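You operate a simulated robot arm through the tools that you are given. There is no shell and no other tool.

You run a simulated robot arm. Do the job below in one go: nothing can be reset, and whatever is moved stays where it is left.

JOB
Set the tamped yellow mould curing on the warm plate at high, covered.
Fine: clamp open first; green cover square on the rim once the mould is on the plate; selector last, with the cover on; the plate stays on.

The check looks at the end state, three seconds after you hand in, the way a careful person would. Anything else that was tipped, shoved, dropped, spilled or broken makes it a failure. Lids that push on must go on centred and level and be pressed home; caps that screw on are set level and turned clockwise until they are tight.

ROBOT AND FRAMES
A 6-joint arm with a two-finger parallel gripper, fixed in place. Base frame: the origin is on the floor under the middle of its stand, x ahead of it, y to its left, z up; the work surface is at about z = 0.86. Units: m, rad, N and s.
It reaches about 1.313 m from its shoulder. Its first joint turns from -2.897 to 2.897 rad. Payload 3.43 kg.
The tool frame sits at the grasp point between the pads (the TCP): z along the fingers, y along the line on which they close. The tips reach 0.034 m beyond it. The gripper opens to 0.128 m. The fingers are 0.024 m wide and 0.012 m thick; the gripper's body (0.048 by 0.13 m) begins 0.096 m behind the TCP.
Orientation is that of the tool frame in the base frame, as a unit quaternion [w, x, y, z]. With the fingers straight down and closing along the base's y, the tool's x points along the base's -x, its y along +y and its z along -z.

CONTROLS
- The arm moves only by the tool step_arm. Its argument "commands" is a list of rows, each a list of 7 numbers: the shift along the tool's x, y, z in m, then the turn, a rotation vector about the tool's x, y, z in rad, then the opening, from 0 (shut) to 1 (fully open). In form: [[x, y, z, rx, ry, rz, fingers], ...]. A call has 1 to 20 rows; each row is the pose to reach, as a shift and turn from the pose commanded when the call began, along the tool's axes at that moment. Each row takes 0.2 s and may step no farther than 0.05 m and 0.15 rad from the row before; otherwise, or with a gripper value out of range, the whole call is refused. A pose out of reach is approached as far as the arm can. The call stops where the force on the tool passes 90 N (or 10 N more than at its start, if that is more) or the arm is blocked; 0.2 s more then pass. The fingers move at their own pace (about 0.153 m/s each) and stop on an object; they squeeze with about 33 N. The grip force told is the motor's: it shows also when the fingers shut on nothing. Time passes only in rows, and 0.2 s behind the last, so rows that repeat a pose let the fingers close. The reply holds the time, the measured pose of the TCP, the force on the tool along the base axes, the opening and the grip force, in the units named above and with some noise, with the torque about the TCP (base axes, N m) and any sound that the robot's microphone picked up.
- Cameras (640 x 400 px; columns grow to the right, rows downward): "scene" is fixed at [0.0499, -0.5012, 1.4662]; the picture's right is [-0.21, -0.98, 0.00], its down [-0.81, 0.18, -0.57] and it looks along [0.55, -0.12, -0.82] (base axes); focal length 359 px, centre (320, 200). "wrist" rides on the gripper at [0.076, -0.011, -0.16] in the tool frame; the picture's right is [0.15, 0.99, 0.00], its down [-0.88, 0.13, -0.46] and it looks along [-0.45, 0.07, 0.89] (tool axes); focal length 234 px, centre (320, 200). There is no depth. A picture from a camera that has moved, and an enlarged one, comes with that camera's place and axes in the base frame and with its lens.
- snapshot(camera): a new picture of that camera. The clock stands still meanwhile.
- enlarge(camera, box): a new picture of the part [left, top, right, bottom] of that camera's present view, enlarged. The clock stands still meanwhile.
- job_done(): hands the job in; it is judged then, once.

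Nothing tells you positions but the pictures and the camera data. Unless the task says otherwise, let go and move clear before handing in.

The tools are called after "Request:" as name(argument=value, ...) on one line, values as JSON. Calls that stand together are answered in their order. step_arm: Moves the arm, as the interface text tells. Its arguments: {"type":"object","properties":{"commands":{"type":"array","items":{"type":"array","items":{"type":"number"}}}},"required":["commands"]} The other tools are called the same way: snapshot (camera) takes a picture; enlarge (camera, box) takes an enlarged picture of a part of a camera's view; job_done () hands the job in.

At the start:

```text
time: 0.0
tcp_pos: [0.3448, -0.5986, 1.1612]
ee_rot: [0.0, 0.0, 1.0, -0.003]
ft_force: [-0.4, 0.1, -0.4]
torque: [-0.01, 0.03, 0.0]
finger_gap: 0.1281
grasp_force: 0.1
```

scene: 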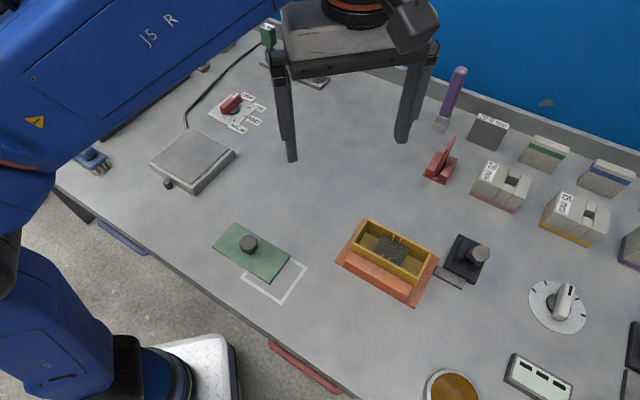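
wrist: 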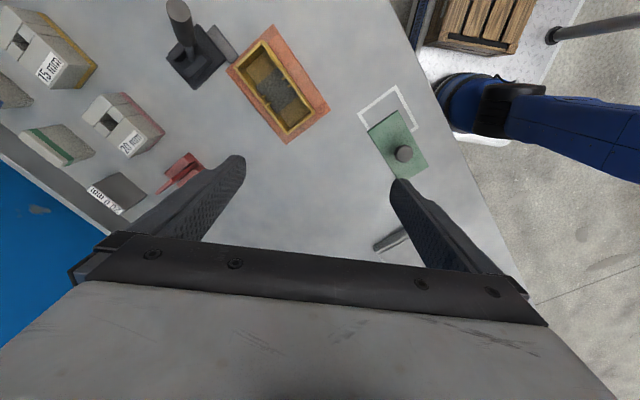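

I see the yellow mould on an orange base with a black toggle clamp beside it, the green cover near a white outline, a grey warm plate at upper left with a red selector on a white dial, and a second white dial on the right. I'll look closer before moving anything.

Request:
enlarge(camera="scene", box=[320, 190, 500, 310])

Request:
enlarge(camera="scene", box=[140, 70, 290, 200])

Request:
enlarge(camera="scene", box=[200, 210, 330, 310])

Request:
enlarge(camera="scene", box=[480, 240, 640, 400])

Request:
enlarge(camera="wrist", box=[150, 0, 350, 150])

```text
3.33 times, centred on (410, 250) of scene
camera zoom: at [0.0499, -0.5012, 1.4662], right [-0.21, -0.98, 0.0], down [-0.81, 0.18, -0.57], along [0.55, -0.12, -0.82], focal length 1196 px, centre (20, 33)
```

zoom: 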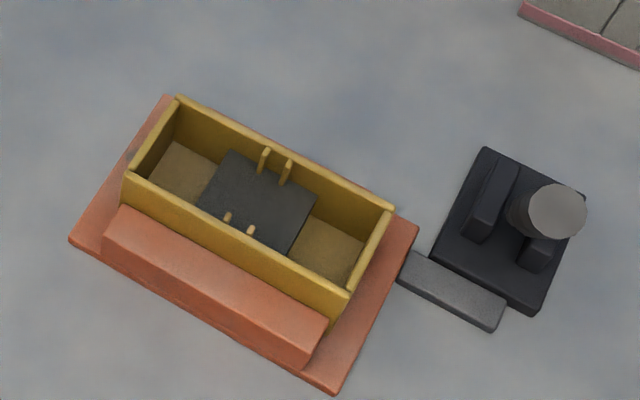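

```text
3.08 times, centred on (215, 135) of scene
camera zoom: at [0.0499, -0.5012, 1.4662], right [-0.21, -0.98, 0.0], down [-0.81, 0.18, -0.57], along [0.55, -0.12, -0.82], focal length 1104 px, centre (643, 400)
```

zoom: 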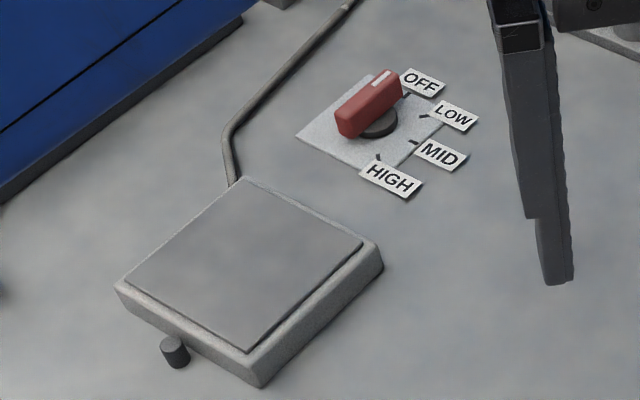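

```text
4.00 times, centred on (265, 260) of scene
camera zoom: at [0.0499, -0.5012, 1.4662], right [-0.21, -0.98, 0.0], down [-0.81, 0.18, -0.57], along [0.55, -0.12, -0.82], focal length 1435 px, centre (540, -40)
```

zoom: 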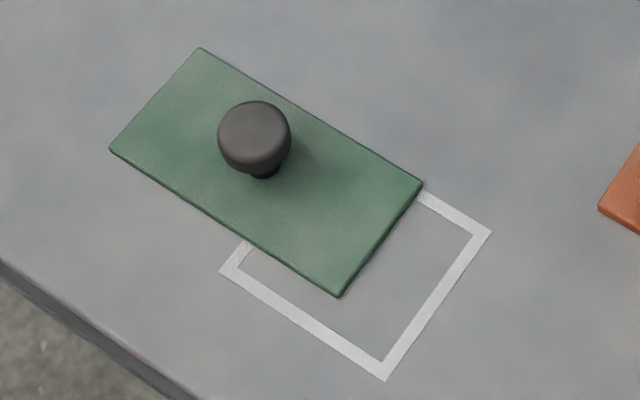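

```text
2.50 times, centred on (560, 320) of scene
camera zoom: at [0.0499, -0.5012, 1.4662], right [-0.21, -0.98, 0.0], down [-0.81, 0.18, -0.57], along [0.55, -0.12, -0.82], focal length 897 px, centre (-280, -100)
```

zoom: 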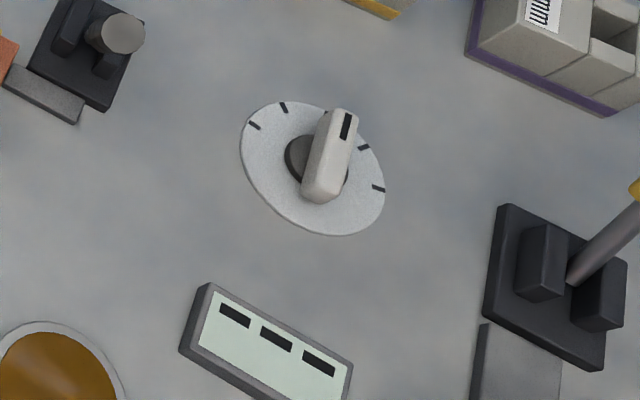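

```text
2.67 times, centred on (250, 75) of wrist
camera zoom: at [0.2691, -0.6085, 1.3214], right [-0.15, 0.99, -0.01], down [0.88, 0.13, 0.46], along [0.45, 0.06, -0.89], focal length 624 px, centre (507, 533)
```

zoom: 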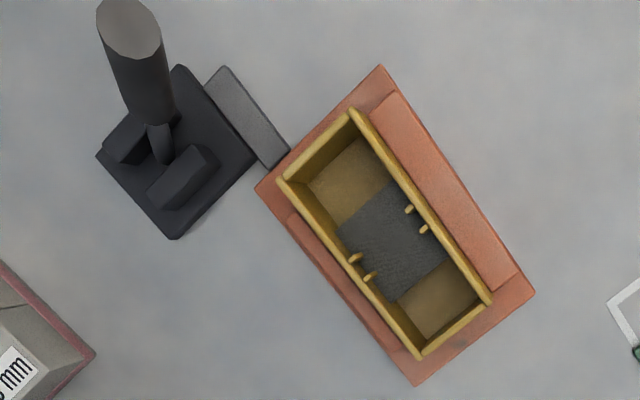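

The mould sits in an orange jig and the clamp's grey bar touches its edge; I need to know how the clamp works and see the rest of the bench, so I'll enlarge more regions before moving.

Request:
enlarge(camera="scene", box=[430, 220, 510, 300])

Request:
enlarge(camera="wrist", box=[150, 0, 250, 100])

Request:
enlarge(camera="scene", box=[420, 60, 640, 260])

Request:
enlarge(camera="scene", box=[60, 0, 440, 200])

Request:
enlarge(camera="wrist", box=[0, 0, 320, 240])

```text
5.00 times, centred on (470, 260) of scene
camera zoom: at [0.0499, -0.5012, 1.4662], right [-0.21, -0.98, 0.0], down [-0.81, 0.18, -0.57], along [0.55, -0.12, -0.82], focal length 1794 px, centre (-430, -100)
```

zoom: 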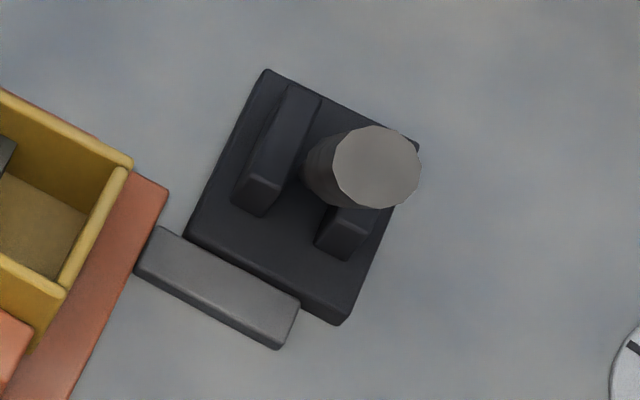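

```text
4.00 times, centred on (200, 50) of wrist
camera zoom: at [0.2691, -0.6085, 1.3214], right [-0.15, 0.99, -0.01], down [0.88, 0.13, 0.46], along [0.45, 0.06, -0.89], focal length 937 px, centre (800, 800)
```

zoom: 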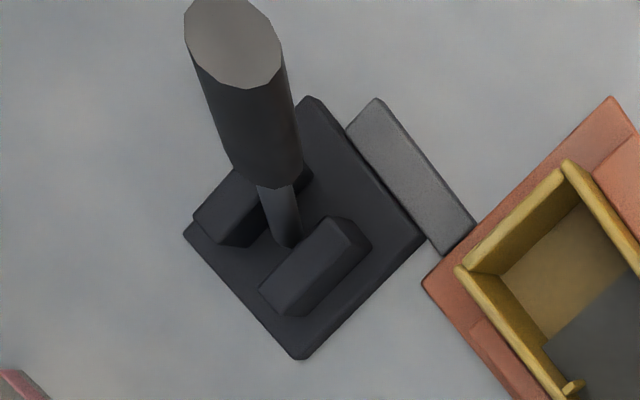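

```text
2.00 times, centred on (530, 160) of scene
camera zoom: at [0.0499, -0.5012, 1.4662], right [-0.21, -0.98, 0.0], down [-0.81, 0.18, -0.57], along [0.55, -0.12, -0.82], focal length 718 px, centre (-100, 280)
```

zoom: 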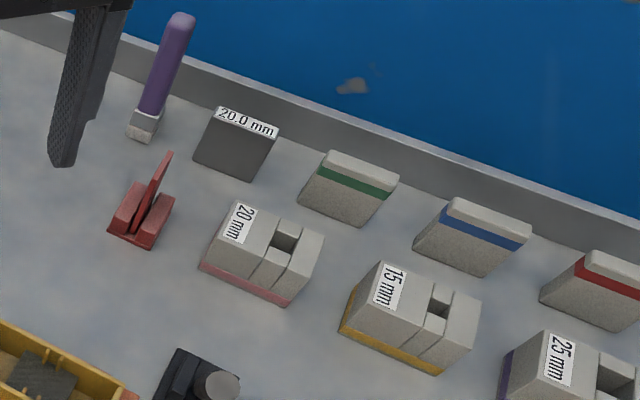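

```text
1.68 times, centred on (250, 100) of scene
camera zoom: at [0.0499, -0.5012, 1.4662], right [-0.21, -0.98, 0.0], down [-0.81, 0.18, -0.57], along [0.55, -0.12, -0.82], focal length 604 px, centre (438, 368)
```

zoom: 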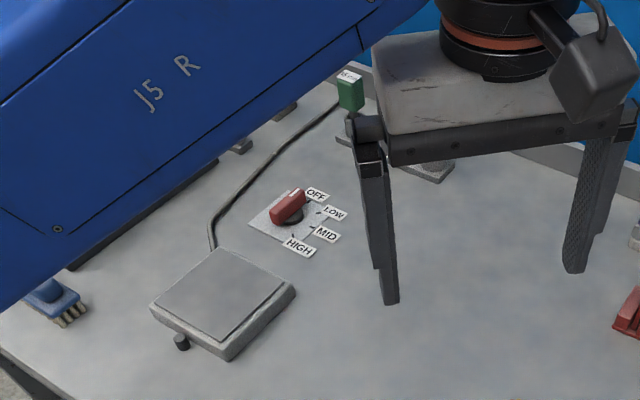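

```text
1.67 times, centred on (160, 120) of wrist
camera zoom: at [0.2691, -0.6085, 1.3214], right [-0.15, 0.99, -0.01], down [0.88, 0.13, 0.46], along [0.45, 0.06, -0.89], focal length 390 px, centre (587, 333)
```

zoom: 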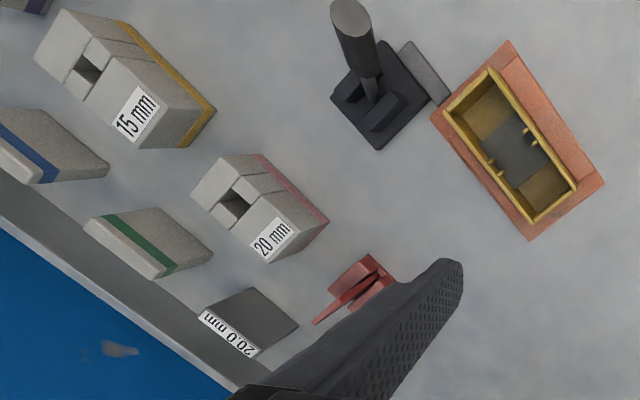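

The mould, cover, plate and jig all lie at about 45° to my base axes. I estimate the mould at (0.304, -0.686), the cover at (0.365, -0.441), the plate at (0.604, -0.343) and the selector at (0.760, -0.439). The black clamp's lever leans about 30° toward the grey bar. I'll zoom in on the power plug, the other levers and the jig.

Request:
enlarge(camera="scene", box=[240, 10, 340, 100])

Request:
enlarge(camera="scene", box=[560, 300, 640, 400])

Request:
enlarge(camera="scene", box=[410, 120, 480, 200])

Request:
enlarge(camera="scene", box=[330, 210, 450, 310])

Request:
enlarge(camera="scene", box=[140, 120, 240, 200])

Request:
enlarge(camera="wrist", box=[340, 70, 460, 270])

```text
4.44 times, centred on (290, 55) of scene
camera zoom: at [0.0499, -0.5012, 1.4662], right [-0.21, -0.98, 0.0], down [-0.81, 0.18, -0.57], along [0.55, -0.12, -0.82], focal length 1595 px, centre (453, 844)
```

zoom: 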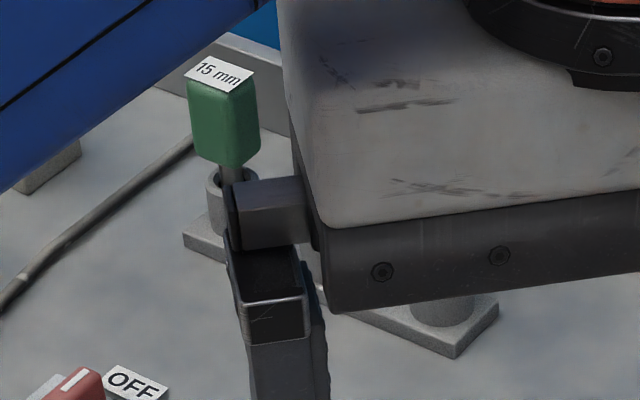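

```text
4.00 times, centred on (600, 350) of scene
camera zoom: at [0.0499, -0.5012, 1.4662], right [-0.21, -0.98, 0.0], down [-0.81, 0.18, -0.57], along [0.55, -0.12, -0.82], focal length 1435 px, centre (-800, -400)
```

zoom: 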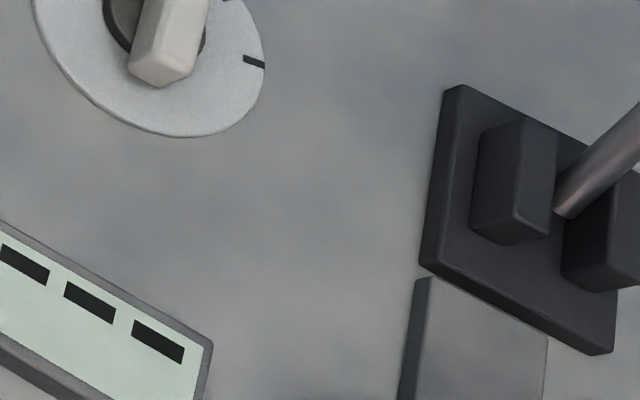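

```text
5.00 times, centred on (445, 160) of scene
camera zoom: at [0.0499, -0.5012, 1.4662], right [-0.21, -0.98, 0.0], down [-0.81, 0.18, -0.57], along [0.55, -0.12, -0.82], focal length 1794 px, centre (-305, 400)
```

zoom: 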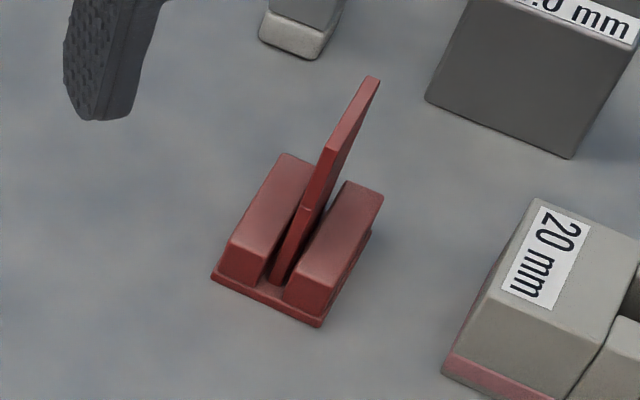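

```text
4.00 times, centred on (390, 260) of scene
camera zoom: at [0.0499, -0.5012, 1.4662], right [-0.21, -0.98, 0.0], down [-0.81, 0.18, -0.57], along [0.55, -0.12, -0.82], focal length 1435 px, centre (40, -40)
```

zoom: 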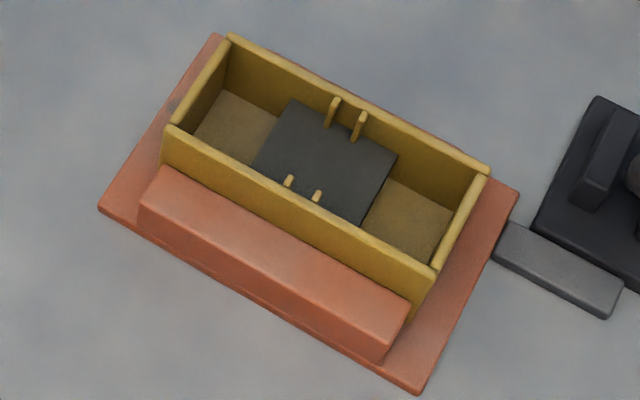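

```text
5.00 times, centred on (190, 160) of scene
camera zoom: at [0.0499, -0.5012, 1.4662], right [-0.21, -0.98, 0.0], down [-0.81, 0.18, -0.57], along [0.55, -0.12, -0.82], focal length 1794 px, centre (970, 400)
```

zoom: 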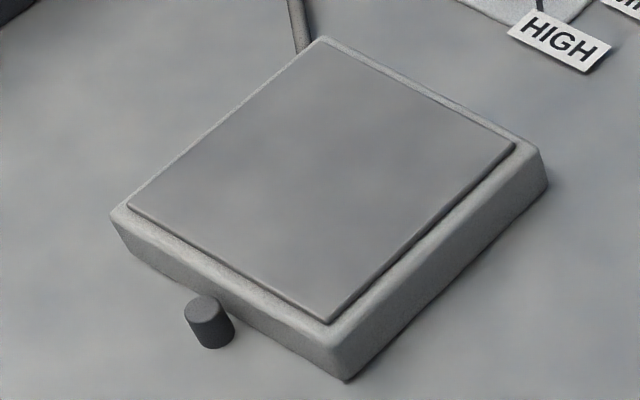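

```text
2.00 times, centred on (400, 170) of wrist
camera zoom: at [0.2691, -0.6085, 1.3214], right [-0.15, 0.99, -0.01], down [0.88, 0.13, 0.46], along [0.45, 0.06, -0.89], focal length 468 px, centre (160, 260)
```

zoom: 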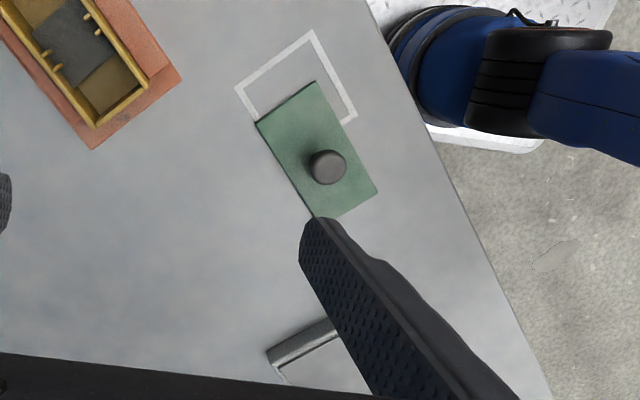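

There's one yellow mould, in an orange jig with side rails, and the clamp lever leans toward the bar side. A small dark button stands beside the plate and must not be touched. I'll move the wrist camera back and right, staying high, for a better view of the clamp.

Request:
step_arm(commands=[[0.03, -0.025, 0.012, 0, 0, 0, 1], [0.06, -0.05, 0.024, 0, 0, 0, 1], [0.09, -0.075, 0.036, 0, 0, 0, 1], [0.12, -0.1, 0.048, 0, 0, 0, 1], [0.145, -0.12, 0.06, 0, 0, 0, 1], [0.145, -0.12, 0.06, 0, 0, 0, 1]])

Request:
snapshot(camera="wrist")

Request:
snapshot(camera="scene")

```text
time: 1.4
tcp_pos: [0.2003, -0.7179, 1.1039]
ee_rot: [0.0, 0.0, 1.0, -0.002]
ft_force: [0.5, -0.1, -0.5]
torque: [0.01, 0.04, 0.01]
finger_gap: 0.128
grasp_force: 0.1
```

```text
taken
camera wrist: at [0.1242, -0.7271, 1.263], right [-0.15, 0.99, -0.01], down [0.88, 0.13, 0.46], along [0.45, 0.06, -0.89], focal length 234 px, centre (320, 200)
```

wrist: 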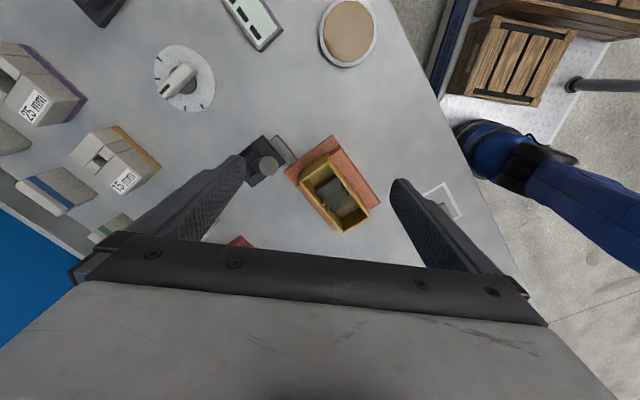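

```text
taken
```

scene: 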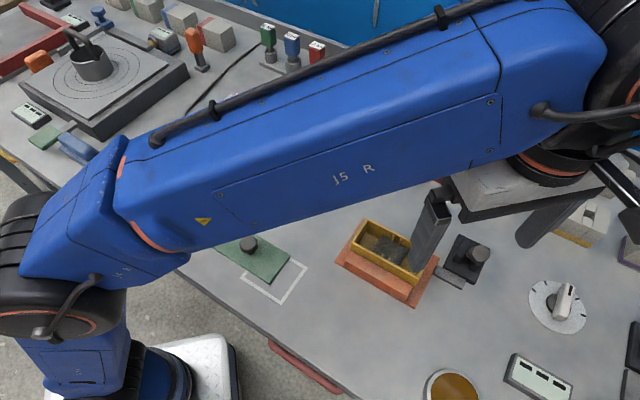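

The clamp and mould now show between the fingers; I'll zoom in on them.

Request:
enlarge(camera="wrist", box=[230, 110, 310, 200])

Request:
enlarge(camera="wrist", box=[270, 120, 390, 240])

Request:
enlarge(camera="scene", box=[0, 0, 200, 160])

```text
4.44 times, centred on (270, 155) of wrist
camera zoom: at [0.1242, -0.7271, 1.263], right [-0.15, 0.99, -0.01], down [0.88, 0.13, 0.46], along [0.45, 0.06, -0.89], focal length 1041 px, centre (542, 400)
```

zoom: 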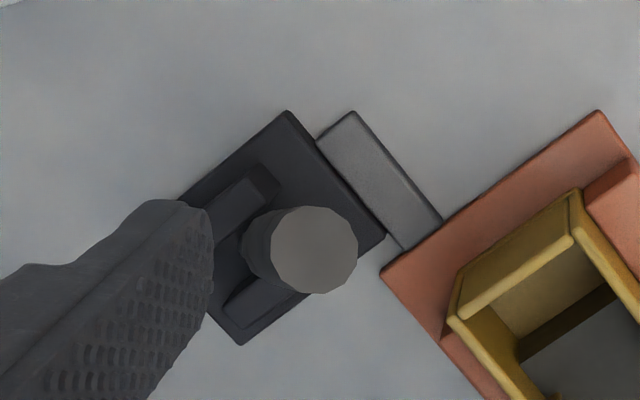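

```text
3.33 times, centred on (330, 180) of wrist
camera zoom: at [0.1242, -0.7271, 1.263], right [-0.15, 0.99, -0.01], down [0.88, 0.13, 0.46], along [0.45, 0.06, -0.89], focal length 781 px, centre (287, 267)
```

zoom: 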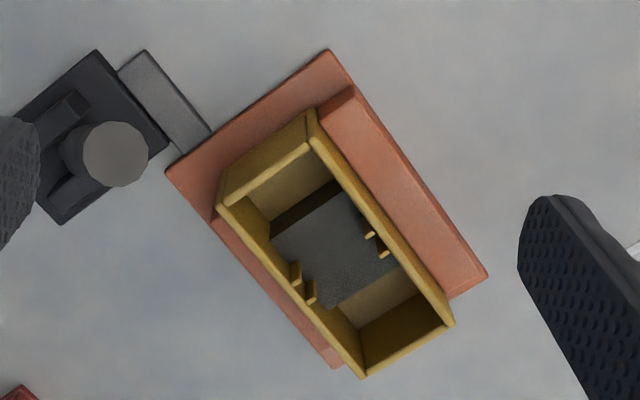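

```text
2.50 times, centred on (100, 80) of scene
camera zoom: at [0.0499, -0.5012, 1.4662], right [-0.21, -0.98, 0.0], down [-0.81, 0.18, -0.57], along [0.55, -0.12, -0.82], focal length 897 px, centre (870, 500)
```

zoom: 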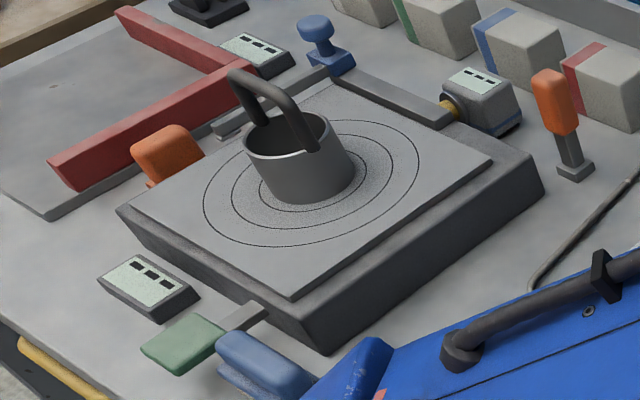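

Both cameras agree: the lever pivots near (0.272, -0.825, 0.87) and its handle top is near (0.225, -0.778, 0.99). It swings square to the mould's long axis. I'll shut the fingers and turn the tool 45° so it lines up with the jig, then check the view.

Request:
step_arm(commands=[[0, 0, 0, 0, 0, -0.131, 0], [0, 0, 0, 0, 0, -0.262, 0], [0, 0, 0, 0, 0, -0.393, 0], [0, 0, 0, 0, 0, -0.524, 0], [0, 0, 0, 0, 0, -0.655, 0], [0, 0, 0, 0, 0, -0.785, 0], [0, 0, 0, 0, 0, -0.785, 0]])

Request:
snapshot(camera="wrist")

Request:
snapshot(camera="scene")

```text
time: 3.0
tcp_pos: [0.2002, -0.718, 1.1022]
ee_rot: [0.0, -0.383, 0.924, -0.002]
ft_force: [0.3, 1.2, -0.6]
torque: [-0.01, 0.01, 0.02]
finger_gap: 0.0001
grasp_force: 33.1
```

```text
taken
camera wrist: at [0.1546, -0.7791, 1.2618], right [-0.8, 0.59, 0.0], down [0.53, 0.72, 0.45], along [0.27, 0.36, -0.89], focal length 234 px, centre (320, 200)
```

wrist: 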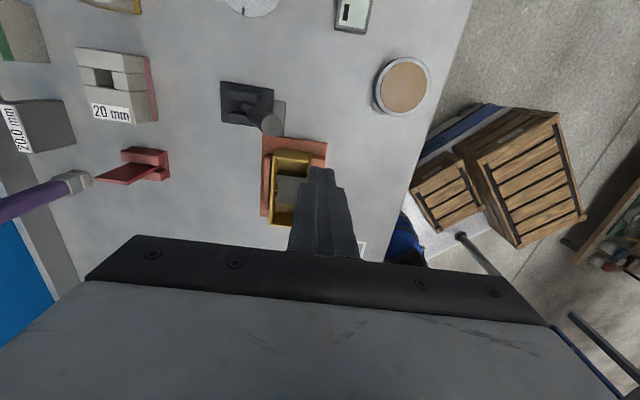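

```text
taken
```

scene: 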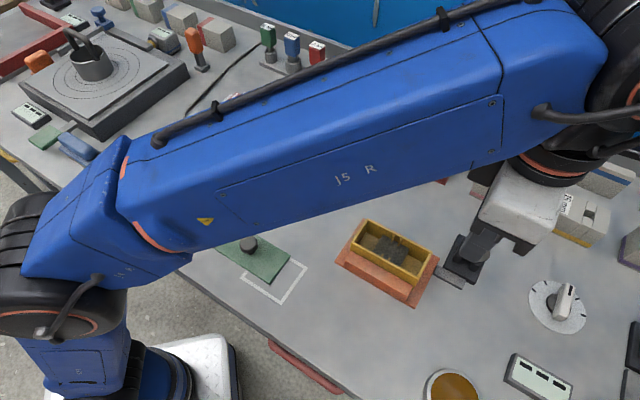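

The tool is now aligned with the jig. I'll zoom in on the clamp and mould from here.

Request:
enlarge(camera="wrist", box=[210, 70, 340, 150])

Request:
enlarge(camera="wrist", box=[240, 120, 360, 240])

```text
4.92 times, centred on (275, 110) of wrist
camera zoom: at [0.1546, -0.7791, 1.2618], right [-0.8, 0.59, 0.0], down [0.53, 0.72, 0.45], along [0.27, 0.36, -0.89], focal length 1153 px, centre (542, 643)
```

zoom: 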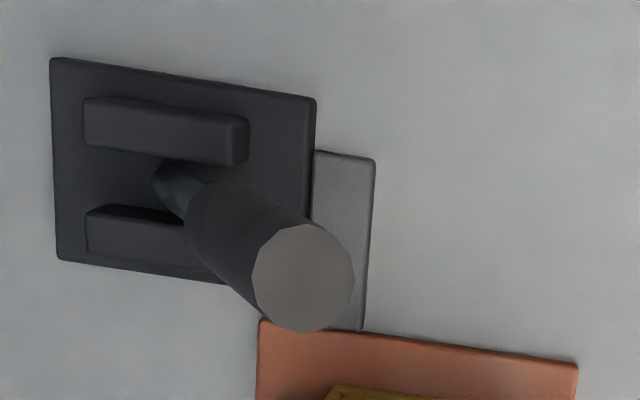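

```text
3.33 times, centred on (300, 180) of wrist
camera zoom: at [0.1546, -0.7791, 1.2618], right [-0.8, 0.59, 0.0], down [0.53, 0.72, 0.45], along [0.27, 0.36, -0.89], focal length 781 px, centre (387, 267)
```

zoom: 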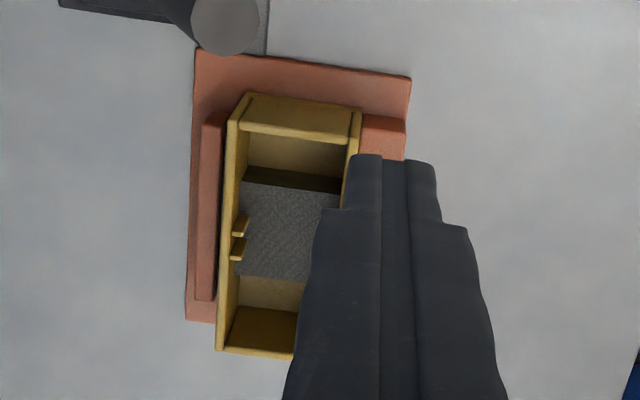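

The lever stands on the base centre at about (0.269, -0.822) and leans right toward the bar. I'll bring the shut fingers down on the near side of the handle, clear of it, ready to push it away.

Request:
step_arm(commands=[[0.0249, 0.0028, 0, 0, 0, 0, 0], [0.0249, 0.0028, 0.045, 0, 0, 0, 0], [0.0249, 0.0028, 0.09, 0, 0, 0, 0], [0.0249, 0.0028, 0.133, 0, 0, 0, 0], [0.0249, 0.0028, 0.133, 0, 0, 0, 0]])

Request:
snapshot(camera="wrist")

Request:
snapshot(camera="scene")

```text
time: 4.2
tcp_pos: [0.1837, -0.7347, 0.9684]
ee_rot: [0.0, -0.383, 0.924, -0.002]
ft_force: [-0.1, -0.3, -0.3]
torque: [0.01, -0.01, -0.01]
finger_gap: 0.0001
grasp_force: 33.3
```

```text
taken
camera wrist: at [0.1369, -0.7935, 1.1284], right [-0.8, 0.6, 0.0], down [0.53, 0.72, 0.45], along [0.27, 0.36, -0.89], focal length 234 px, centre (320, 200)
```

wrist: 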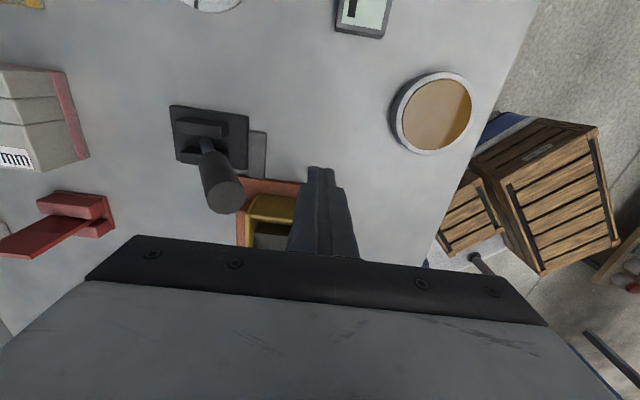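

```text
taken
```

scene: 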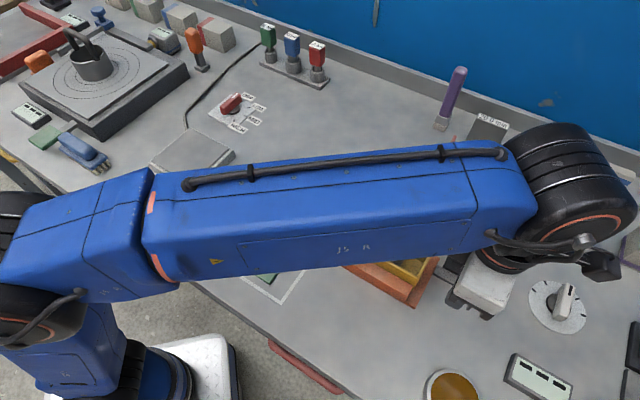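

The fingers are beside the handle with nothing in the way. I'll push the lever gently toward its far side in small steps and watch the force.

Request:
step_arm(commands=[[0, -0.015, 0, 0, 0, 0, 0], [0, -0.03, 0, 0, 0, 0, 0], [0, -0.04, 0, 0, 0, 0, 0], [0, -0.05, 0, 0, 0, 0, 0], [0, -0.06, 0, 0, 0, 0, 0]])

Request:
snapshot(camera="wrist")

```text
time: 5.4
tcp_pos: [0.2229, -0.7774, 0.9699]
ee_rot: [-0.001, -0.382, 0.924, -0.002]
ft_force: [-0.5, -0.1, -0.7]
torque: [0.01, -0.06, 0.0]
finger_gap: 0.0
grasp_force: 33.0
```

```text
taken
camera wrist: at [0.1774, -0.8377, 1.1294], right [-0.8, 0.6, 0.0], down [0.53, 0.72, 0.45], along [0.27, 0.36, -0.89], focal length 234 px, centre (320, 200)
```

wrist: 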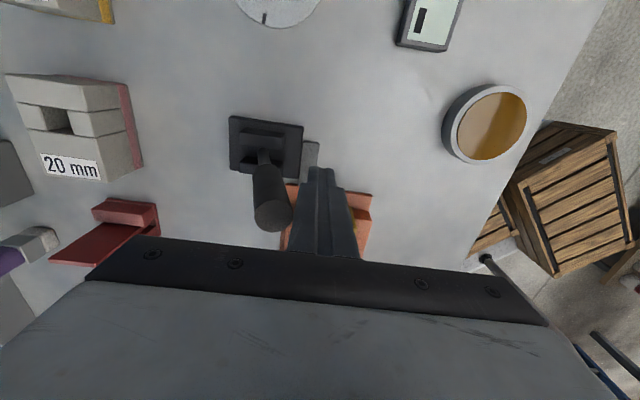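

The lever has begun to move with almost no force. I'll keep pushing.

Request:
step_arm(commands=[[0, -0.015, 0, 0, 0, 0, 0], [0, -0.03, 0, 0, 0, 0, 0], [0, -0.045, 0, 0, 0, 0, 0], [0, -0.06, 0, 0, 0, 0, 0]])

Request:
snapshot(camera="wrist")

Request:
snapshot(camera="scene")

```text
time: 6.4
tcp_pos: [0.2647, -0.8223, 0.9692]
ee_rot: [-0.001, -0.383, 0.924, -0.003]
ft_force: [0.4, 0.4, -0.1]
torque: [-0.01, -0.02, 0.01]
finger_gap: 0.0
grasp_force: 33.0
```

```text
taken
camera wrist: at [0.2187, -0.8825, 1.1301], right [-0.8, 0.6, 0.0], down [0.53, 0.72, 0.45], along [0.27, 0.36, -0.89], focal length 234 px, centre (320, 200)
```

wrist: 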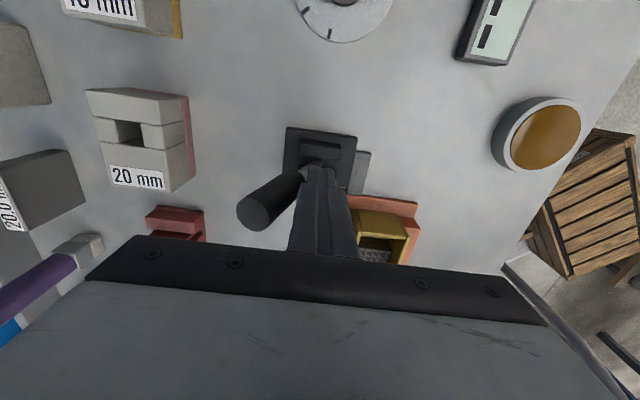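

```text
taken
```

scene: 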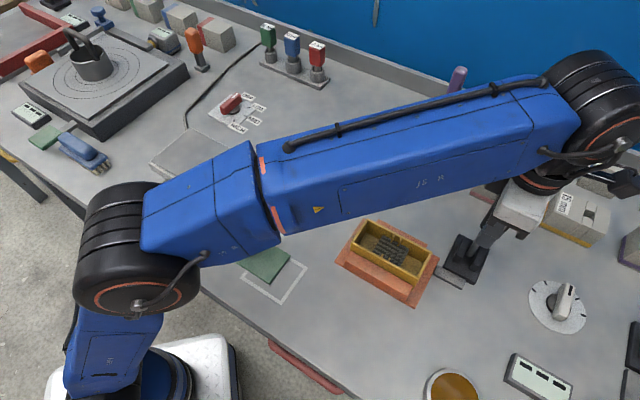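

The lever is past upright and leaning to the far side. I'll push a bit more to find its stop.

Request:
step_arm(commands=[[0, -0.01, 0, 0, 0, 0, 0], [0, -0.02, 0, 0, 0, 0, 0], [0, -0.03, 0, 0, 0, 0, 0]])

Request:
snapshot(camera="wrist")

Request:
enlarge(camera="scene", box=[400, 180, 540, 310])

```text
time: 7.2
tcp_pos: [0.2766, -0.8324, 0.9702]
ee_rot: [-0.001, -0.38, 0.925, 0.007]
ft_force: [-26.5, 41.5, -0.4]
torque: [1.23, 0.84, 0.21]
finger_gap: 0.0
grasp_force: 32.9
stopped in row 3: the force on the tool passed its limit at 106 N (the readings are from after the stop); the commanded pose is now the measured one
```

```text
taken
camera wrist: at [0.2307, -0.895, 1.1297], right [-0.8, 0.6, 0.01], down [0.54, 0.71, 0.46], along [0.27, 0.38, -0.89], focal length 234 px, centre (320, 200)
```

wrist: 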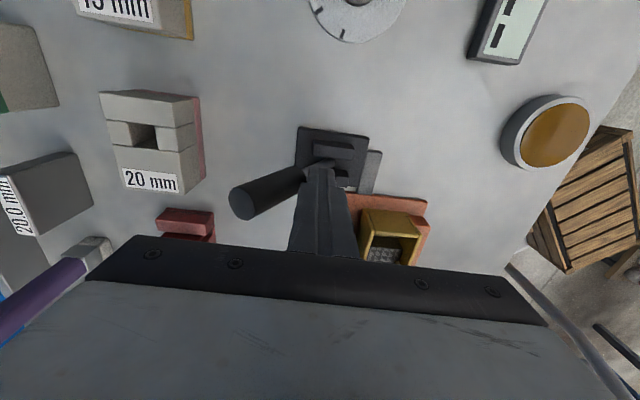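

```text
3.08 times, centred on (470, 245) of scene
camera zoom: at [0.0499, -0.5012, 1.4662], right [-0.21, -0.98, 0.0], down [-0.81, 0.18, -0.57], along [0.55, -0.12, -0.82], focal length 1104 px, centre (-142, 62)
```

zoom: 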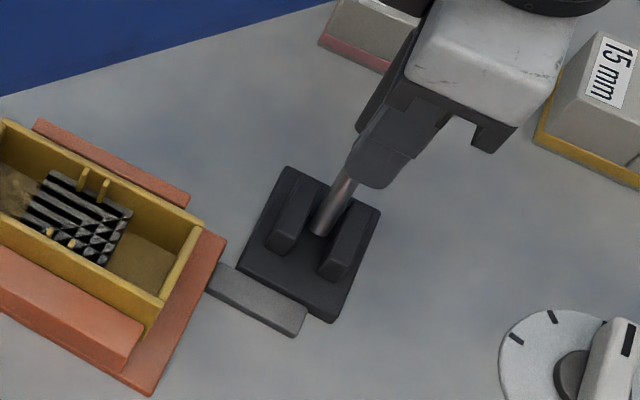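

The lever hit a hard stop on the far side, so the clamp should be open. I'll back off, rise, and check that it stays there.

Request:
step_arm(commands=[[0, 0.015, 0, 0, 0, 0, 0], [0, 0.05, 0, 0, 0, 0, 0], [0, 0.07, -0.03, 0, 0, 0, 0], [0, 0.07, -0.08, 0, 0, 0, 0], [0, 0.07, -0.12, 0, 0, 0, 0], [0, 0.07, -0.15, 0, 0, 0, 0]])

Request:
snapshot(camera="wrist")

Request:
snapshot(camera="scene")

```text
time: 8.6
tcp_pos: [0.2304, -0.7773, 1.0922]
ee_rot: [-0.002, -0.38, 0.925, 0.003]
ft_force: [-0.5, 0.1, 0.4]
torque: [-0.01, -0.03, -0.04]
finger_gap: 0.0002
grasp_force: 33.1
out of reach, approached as far as the arm can: row 6
```

```text
taken
camera wrist: at [0.1851, -0.8389, 1.2519], right [-0.8, 0.6, 0.01], down [0.54, 0.71, 0.46], along [0.27, 0.37, -0.89], focal length 234 px, centre (320, 200)
```

wrist: 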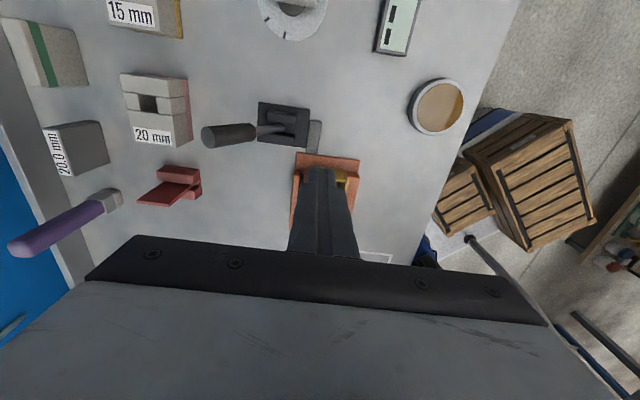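

```text
taken
```

scene: 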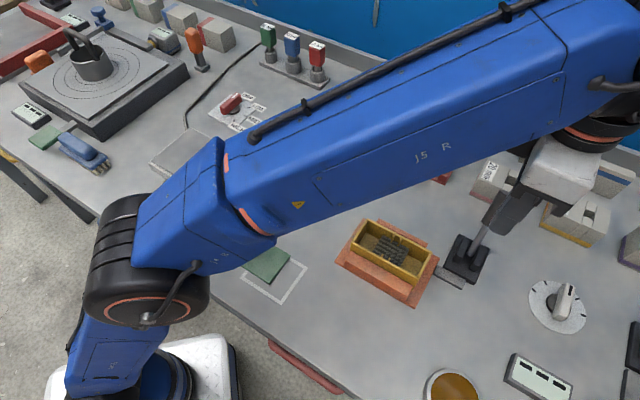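

The lever stays over on the far side. I'll zoom in to confirm and to look at the mould.

Request:
enlarge(camera="wrist", box=[190, 80, 370, 200])

Request:
enlarge(camera="scene", box=[330, 200, 510, 310])

```text
3.33 times, centred on (280, 140) of wrist
camera zoom: at [0.1851, -0.8389, 1.2519], right [-0.8, 0.6, 0.01], down [0.54, 0.71, 0.46], along [0.27, 0.37, -0.89], focal length 781 px, centre (453, 400)
```

zoom: 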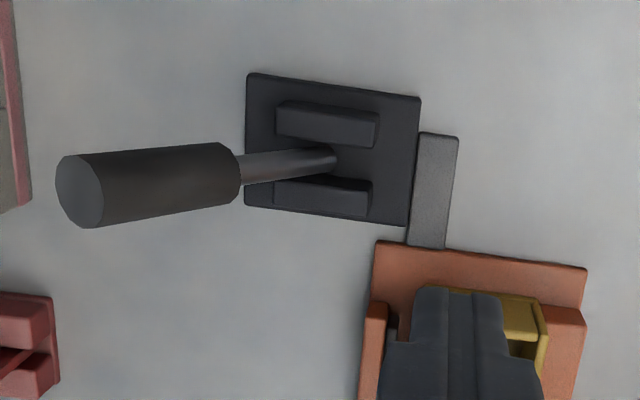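

```text
3.56 times, centred on (420, 255) of scene
camera zoom: at [0.0499, -0.5012, 1.4662], right [-0.21, -0.98, 0.0], down [-0.81, 0.18, -0.57], along [0.55, -0.12, -0.82], focal length 1276 px, centre (-36, 4)
```

zoom: 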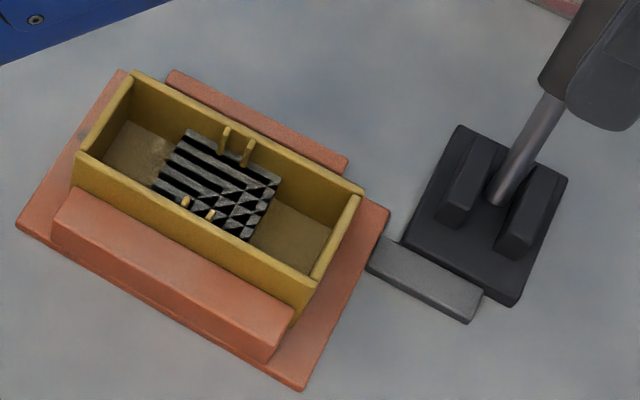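

Opening the lever pulled the far orange jaw away from the mould, so the clamp is open. Next I'll straighten the tool, open the fingers, and hover over the mould for an exact look.

Request:
step_arm(commands=[[-0.03, 0.003, 0.0, 0.002, 0, -0.002, 0.5], [-0.07, 0.007, 0.01, 0.004, -0.001, -0.004, 1], [-0.1166, 0.0125, 0.02, 0.007, -0.0014, -0.0058, 1], [-0.1166, 0.0125, 0.03, 0.007, -0.0014, -0.0058, 1], [-0.1166, 0.0125, 0.03, 0.007, -0.0014, -0.0058, 1]])

Request:
snapshot(camera="wrist")

Request:
enlarge(camera="wrist", box=[230, 60, 410, 200])

Request:
snapshot(camera="scene")

```text
time: 9.8
tcp_pos: [0.3048, -0.6861, 1.063]
ee_rot: [0.001, -0.383, 0.924, 0.002]
ft_force: [-0.4, -0.1, -0.1]
torque: [-0.02, -0.02, 0.05]
finger_gap: 0.1282
grasp_force: 0.0
```

```text
taken
camera wrist: at [0.2584, -0.748, 1.2219], right [-0.8, 0.6, 0.0], down [0.53, 0.71, 0.46], along [0.27, 0.37, -0.89], focal length 234 px, centre (320, 200)
```

wrist: 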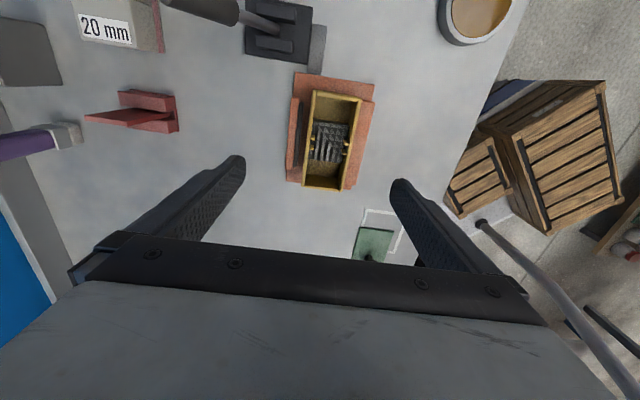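

```text
2.86 times, centred on (320, 130) of wrist
camera zoom: at [0.2584, -0.748, 1.2219], right [-0.8, 0.6, 0.0], down [0.53, 0.71, 0.46], along [0.27, 0.37, -0.89], focal length 669 px, centre (320, 400)
```

zoom: 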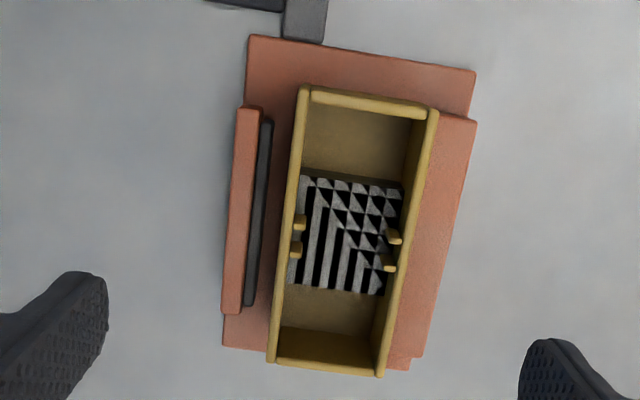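

```text
taken
```

scene: 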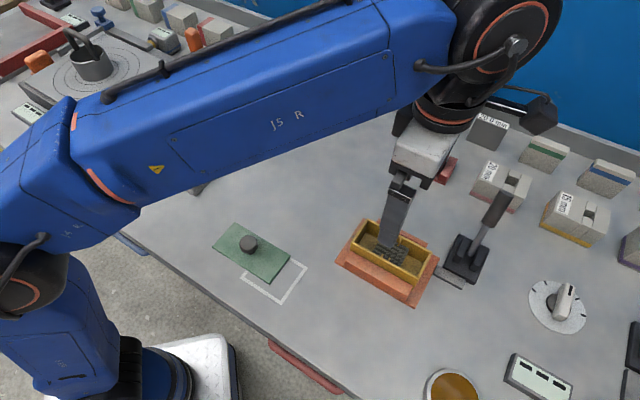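

The jaw has pulled clear of the mould and the near rail stays below the rim. Triangulating gives the rim at about z = 0.919, the centre near (0.295, -0.679) and the long axis at about 45.5°. I'll centre over it, come down partway and check again.

Request:
step_arm(commands=[[0.0023, 0.0118, 0.0, 0, 0, -0.005, 1], [0.0023, 0.0118, 0.04, 0, 0, -0.008, 1], [0.0023, 0.0118, 0.073, 0, 0, -0.008, 1], [0.0023, 0.0118, 0.073, 0, 0, -0.008, 1]])

Request:
snapshot(camera="wrist")

Request:
enlarge(camera="wrist", box=[200, 40, 440, 220])

Request:
enlarge(camera="scene", box=[330, 180, 510, 310])

```text
time: 10.8
tcp_pos: [0.2941, -0.6755, 0.99]
ee_rot: [0.001, -0.387, 0.922, 0.002]
ft_force: [0.1, -0.6, 0.3]
torque: [0.0, -0.01, -0.01]
finger_gap: 0.1281
grasp_force: 0.1
```

```text
taken
camera wrist: at [0.2494, -0.7386, 1.1494], right [-0.81, 0.59, 0.0], down [0.52, 0.72, 0.46], along [0.27, 0.37, -0.89], focal length 234 px, centre (320, 200)
```

wrist: 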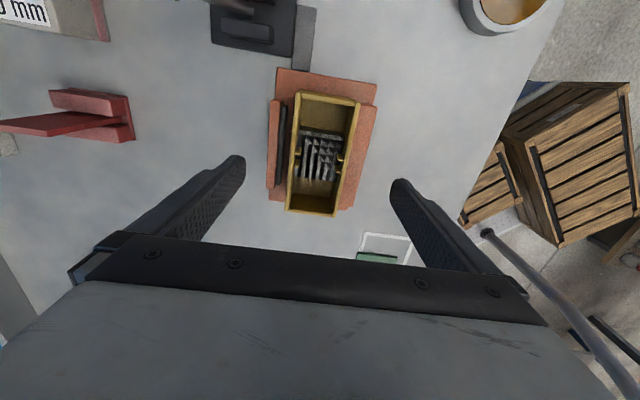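

```text
2.22 times, centred on (320, 130) of wrist
camera zoom: at [0.2494, -0.7386, 1.1494], right [-0.81, 0.59, 0.0], down [0.52, 0.72, 0.46], along [0.27, 0.37, -0.89], focal length 520 px, centre (320, 356)
```

zoom: 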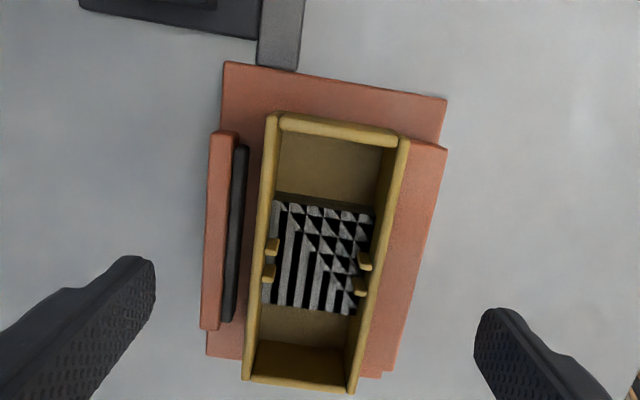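

```text
3.08 times, centred on (420, 245) of scene
camera zoom: at [0.0499, -0.5012, 1.4662], right [-0.21, -0.98, 0.0], down [-0.81, 0.18, -0.57], along [0.55, -0.12, -0.82], focal length 1104 px, centre (12, 62)
```

zoom: 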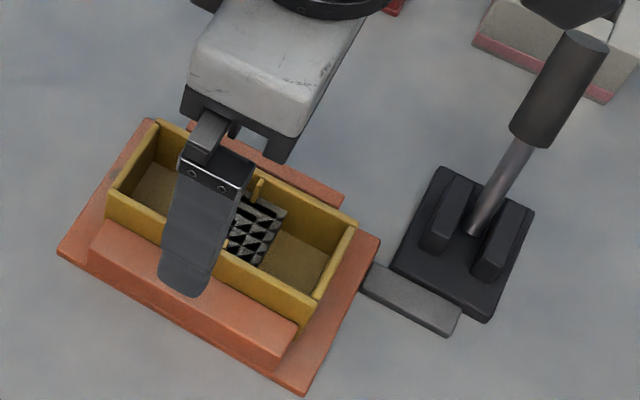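

The second view agrees: mould centre (0.294, -0.680), rim about 0.919, and I'm within 2 mm of centre. I'll lower so the tips overlap the walls above the rail, then close.

Request:
step_arm(commands=[[0.0025, -0.001, 0.02, 0, 0, 0, 1], [0.0025, -0.001, 0.038, 0, 0, 0, 1], [0.0025, -0.001, 0.0514, 0, 0, 0, 1], [0.0025, -0.001, 0.0514, 0, 0, 0, 1]])

Request:
snapshot(camera="wrist")

Request:
enlarge(camera="scene", box=[330, 180, 510, 310])

```text
time: 11.8
tcp_pos: [0.2934, -0.6795, 0.9395]
ee_rot: [0.001, -0.387, 0.922, 0.003]
ft_force: [-0.5, 0.9, 1.1]
torque: [-0.01, 0.0, 0.01]
finger_gap: 0.1281
grasp_force: 0.0
```

```text
taken
camera wrist: at [0.2477, -0.7422, 1.0983], right [-0.81, 0.59, 0.0], down [0.52, 0.72, 0.46], along [0.27, 0.37, -0.89], focal length 234 px, centre (320, 200)
```

wrist: 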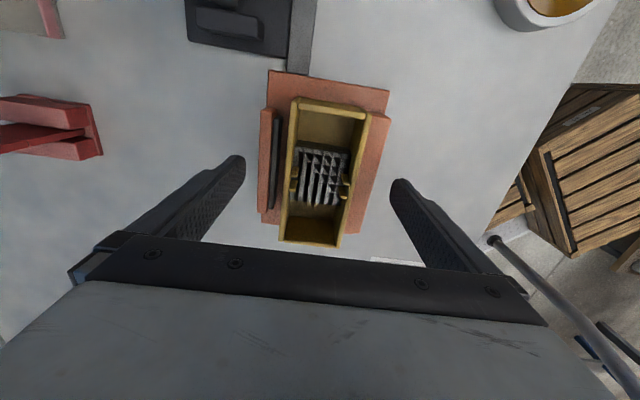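

```text
3.08 times, centred on (420, 245) of scene
camera zoom: at [0.0499, -0.5012, 1.4662], right [-0.21, -0.98, 0.0], down [-0.81, 0.18, -0.57], along [0.55, -0.12, -0.82], focal length 1104 px, centre (12, 62)
```

zoom: 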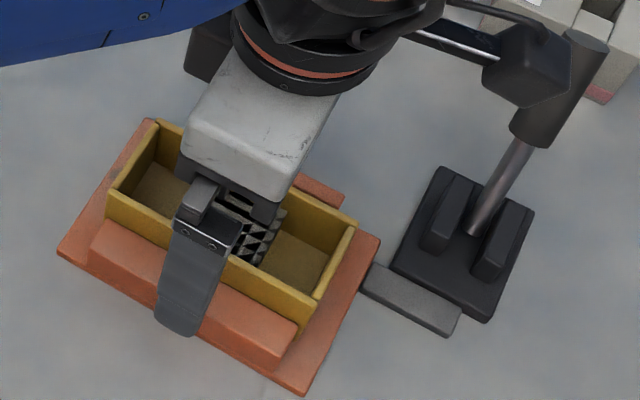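

No contact on the way down, and the fingers straddle the mould above the rail. Closing now.

Request:
step_arm(commands=[[0, 0, 0, 0, 0, 0, 0.6], [0, 0, 0, 0, 0, 0, 0.3], [0, 0, 0, 0, 0, 0, 0], [0, 0, 0, 0, 0, 0, 0], [0, 0, 0, 0, 0, 0, 0]])

Request:
snapshot(camera="wrist")

Request:
enlarge(camera="scene", box=[330, 180, 510, 310])

```text
time: 12.9
tcp_pos: [0.2927, -0.6798, 0.9406]
ee_rot: [0.001, -0.386, 0.922, 0.003]
ft_force: [3.5, -3.2, -0.9]
torque: [-0.18, -0.2, -0.37]
finger_gap: 0.0595
grasp_force: 33.0
```

```text
taken
camera wrist: at [0.248, -0.7424, 1.0984], right [-0.81, 0.59, 0.0], down [0.52, 0.72, 0.46], along [0.27, 0.37, -0.89], focal length 234 px, centre (320, 200)
```

wrist: 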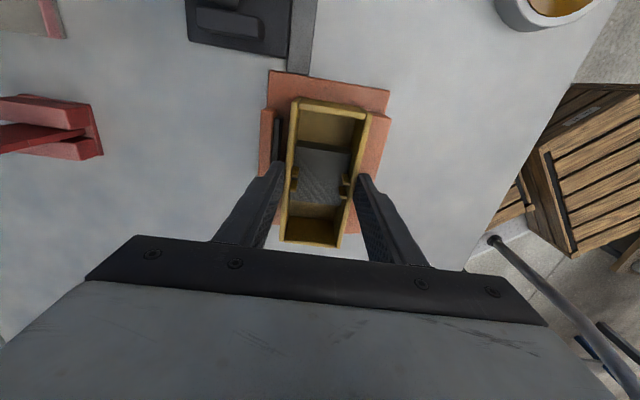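

```text
3.08 times, centred on (420, 245) of scene
camera zoom: at [0.0499, -0.5012, 1.4662], right [-0.21, -0.98, 0.0], down [-0.81, 0.18, -0.57], along [0.55, -0.12, -0.82], focal length 1104 px, centre (12, 62)
```

zoom: 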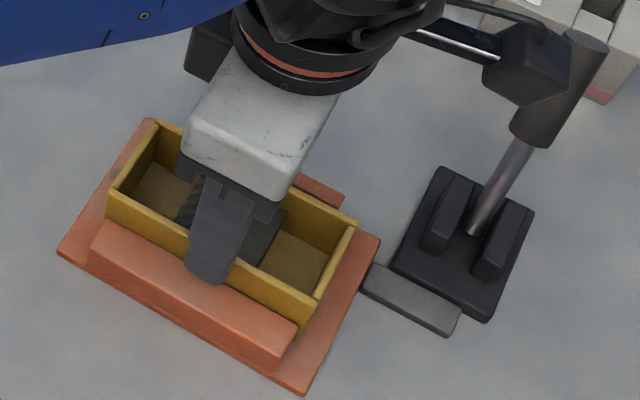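

The grip holds at 59.5 mm, on both side walls. I'll lift slowly and check that it comes free of the jig level.

Request:
step_arm(commands=[[0, 0, -0.005, 0, 0, 0, 0], [0, 0, -0.012, 0, 0, 0, 0], [0, 0, -0.02, 0, 0, 0, 0], [0, 0, -0.03, 0, 0, 0, 0], [0, 0, -0.03, 0, 0, 0, 0]])

Request:
snapshot(camera="wrist")

Request:
enlarge(camera="scene", box=[330, 160, 510, 310])

```text
time: 14.2
tcp_pos: [0.2933, -0.6814, 0.9709]
ee_rot: [0.002, -0.387, 0.922, 0.003]
ft_force: [0.0, 0.7, 0.2]
torque: [-0.01, 0.01, 0.0]
finger_gap: 0.0
grasp_force: 32.7
```

```text
taken
camera wrist: at [0.2481, -0.7431, 1.1288], right [-0.81, 0.59, 0.0], down [0.52, 0.72, 0.46], along [0.27, 0.37, -0.89], focal length 234 px, centre (320, 200)
```

wrist: 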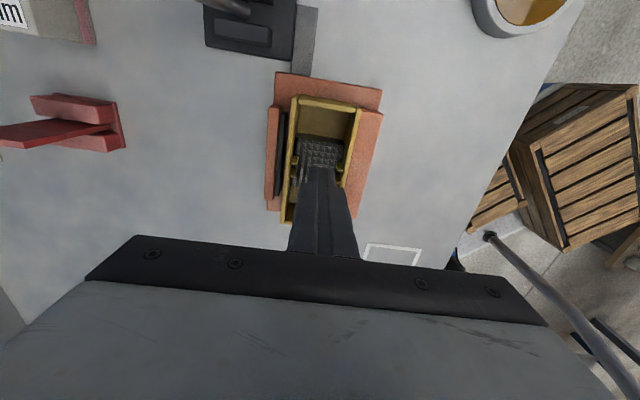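

```text
2.67 times, centred on (420, 235) of scene
camera zoom: at [0.0499, -0.5012, 1.4662], right [-0.21, -0.98, 0.0], down [-0.81, 0.18, -0.57], along [0.55, -0.12, -0.82], focal length 957 px, centre (53, 107)
```

zoom: 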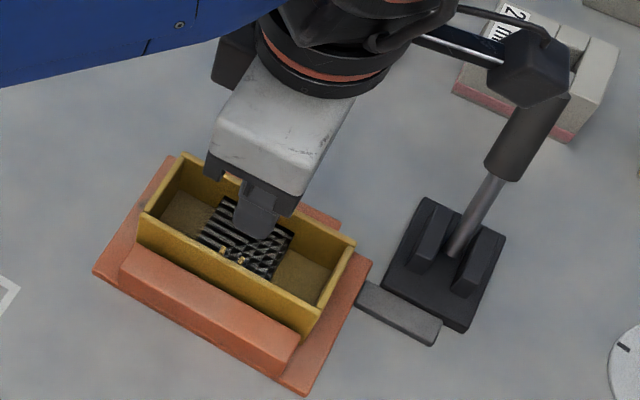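

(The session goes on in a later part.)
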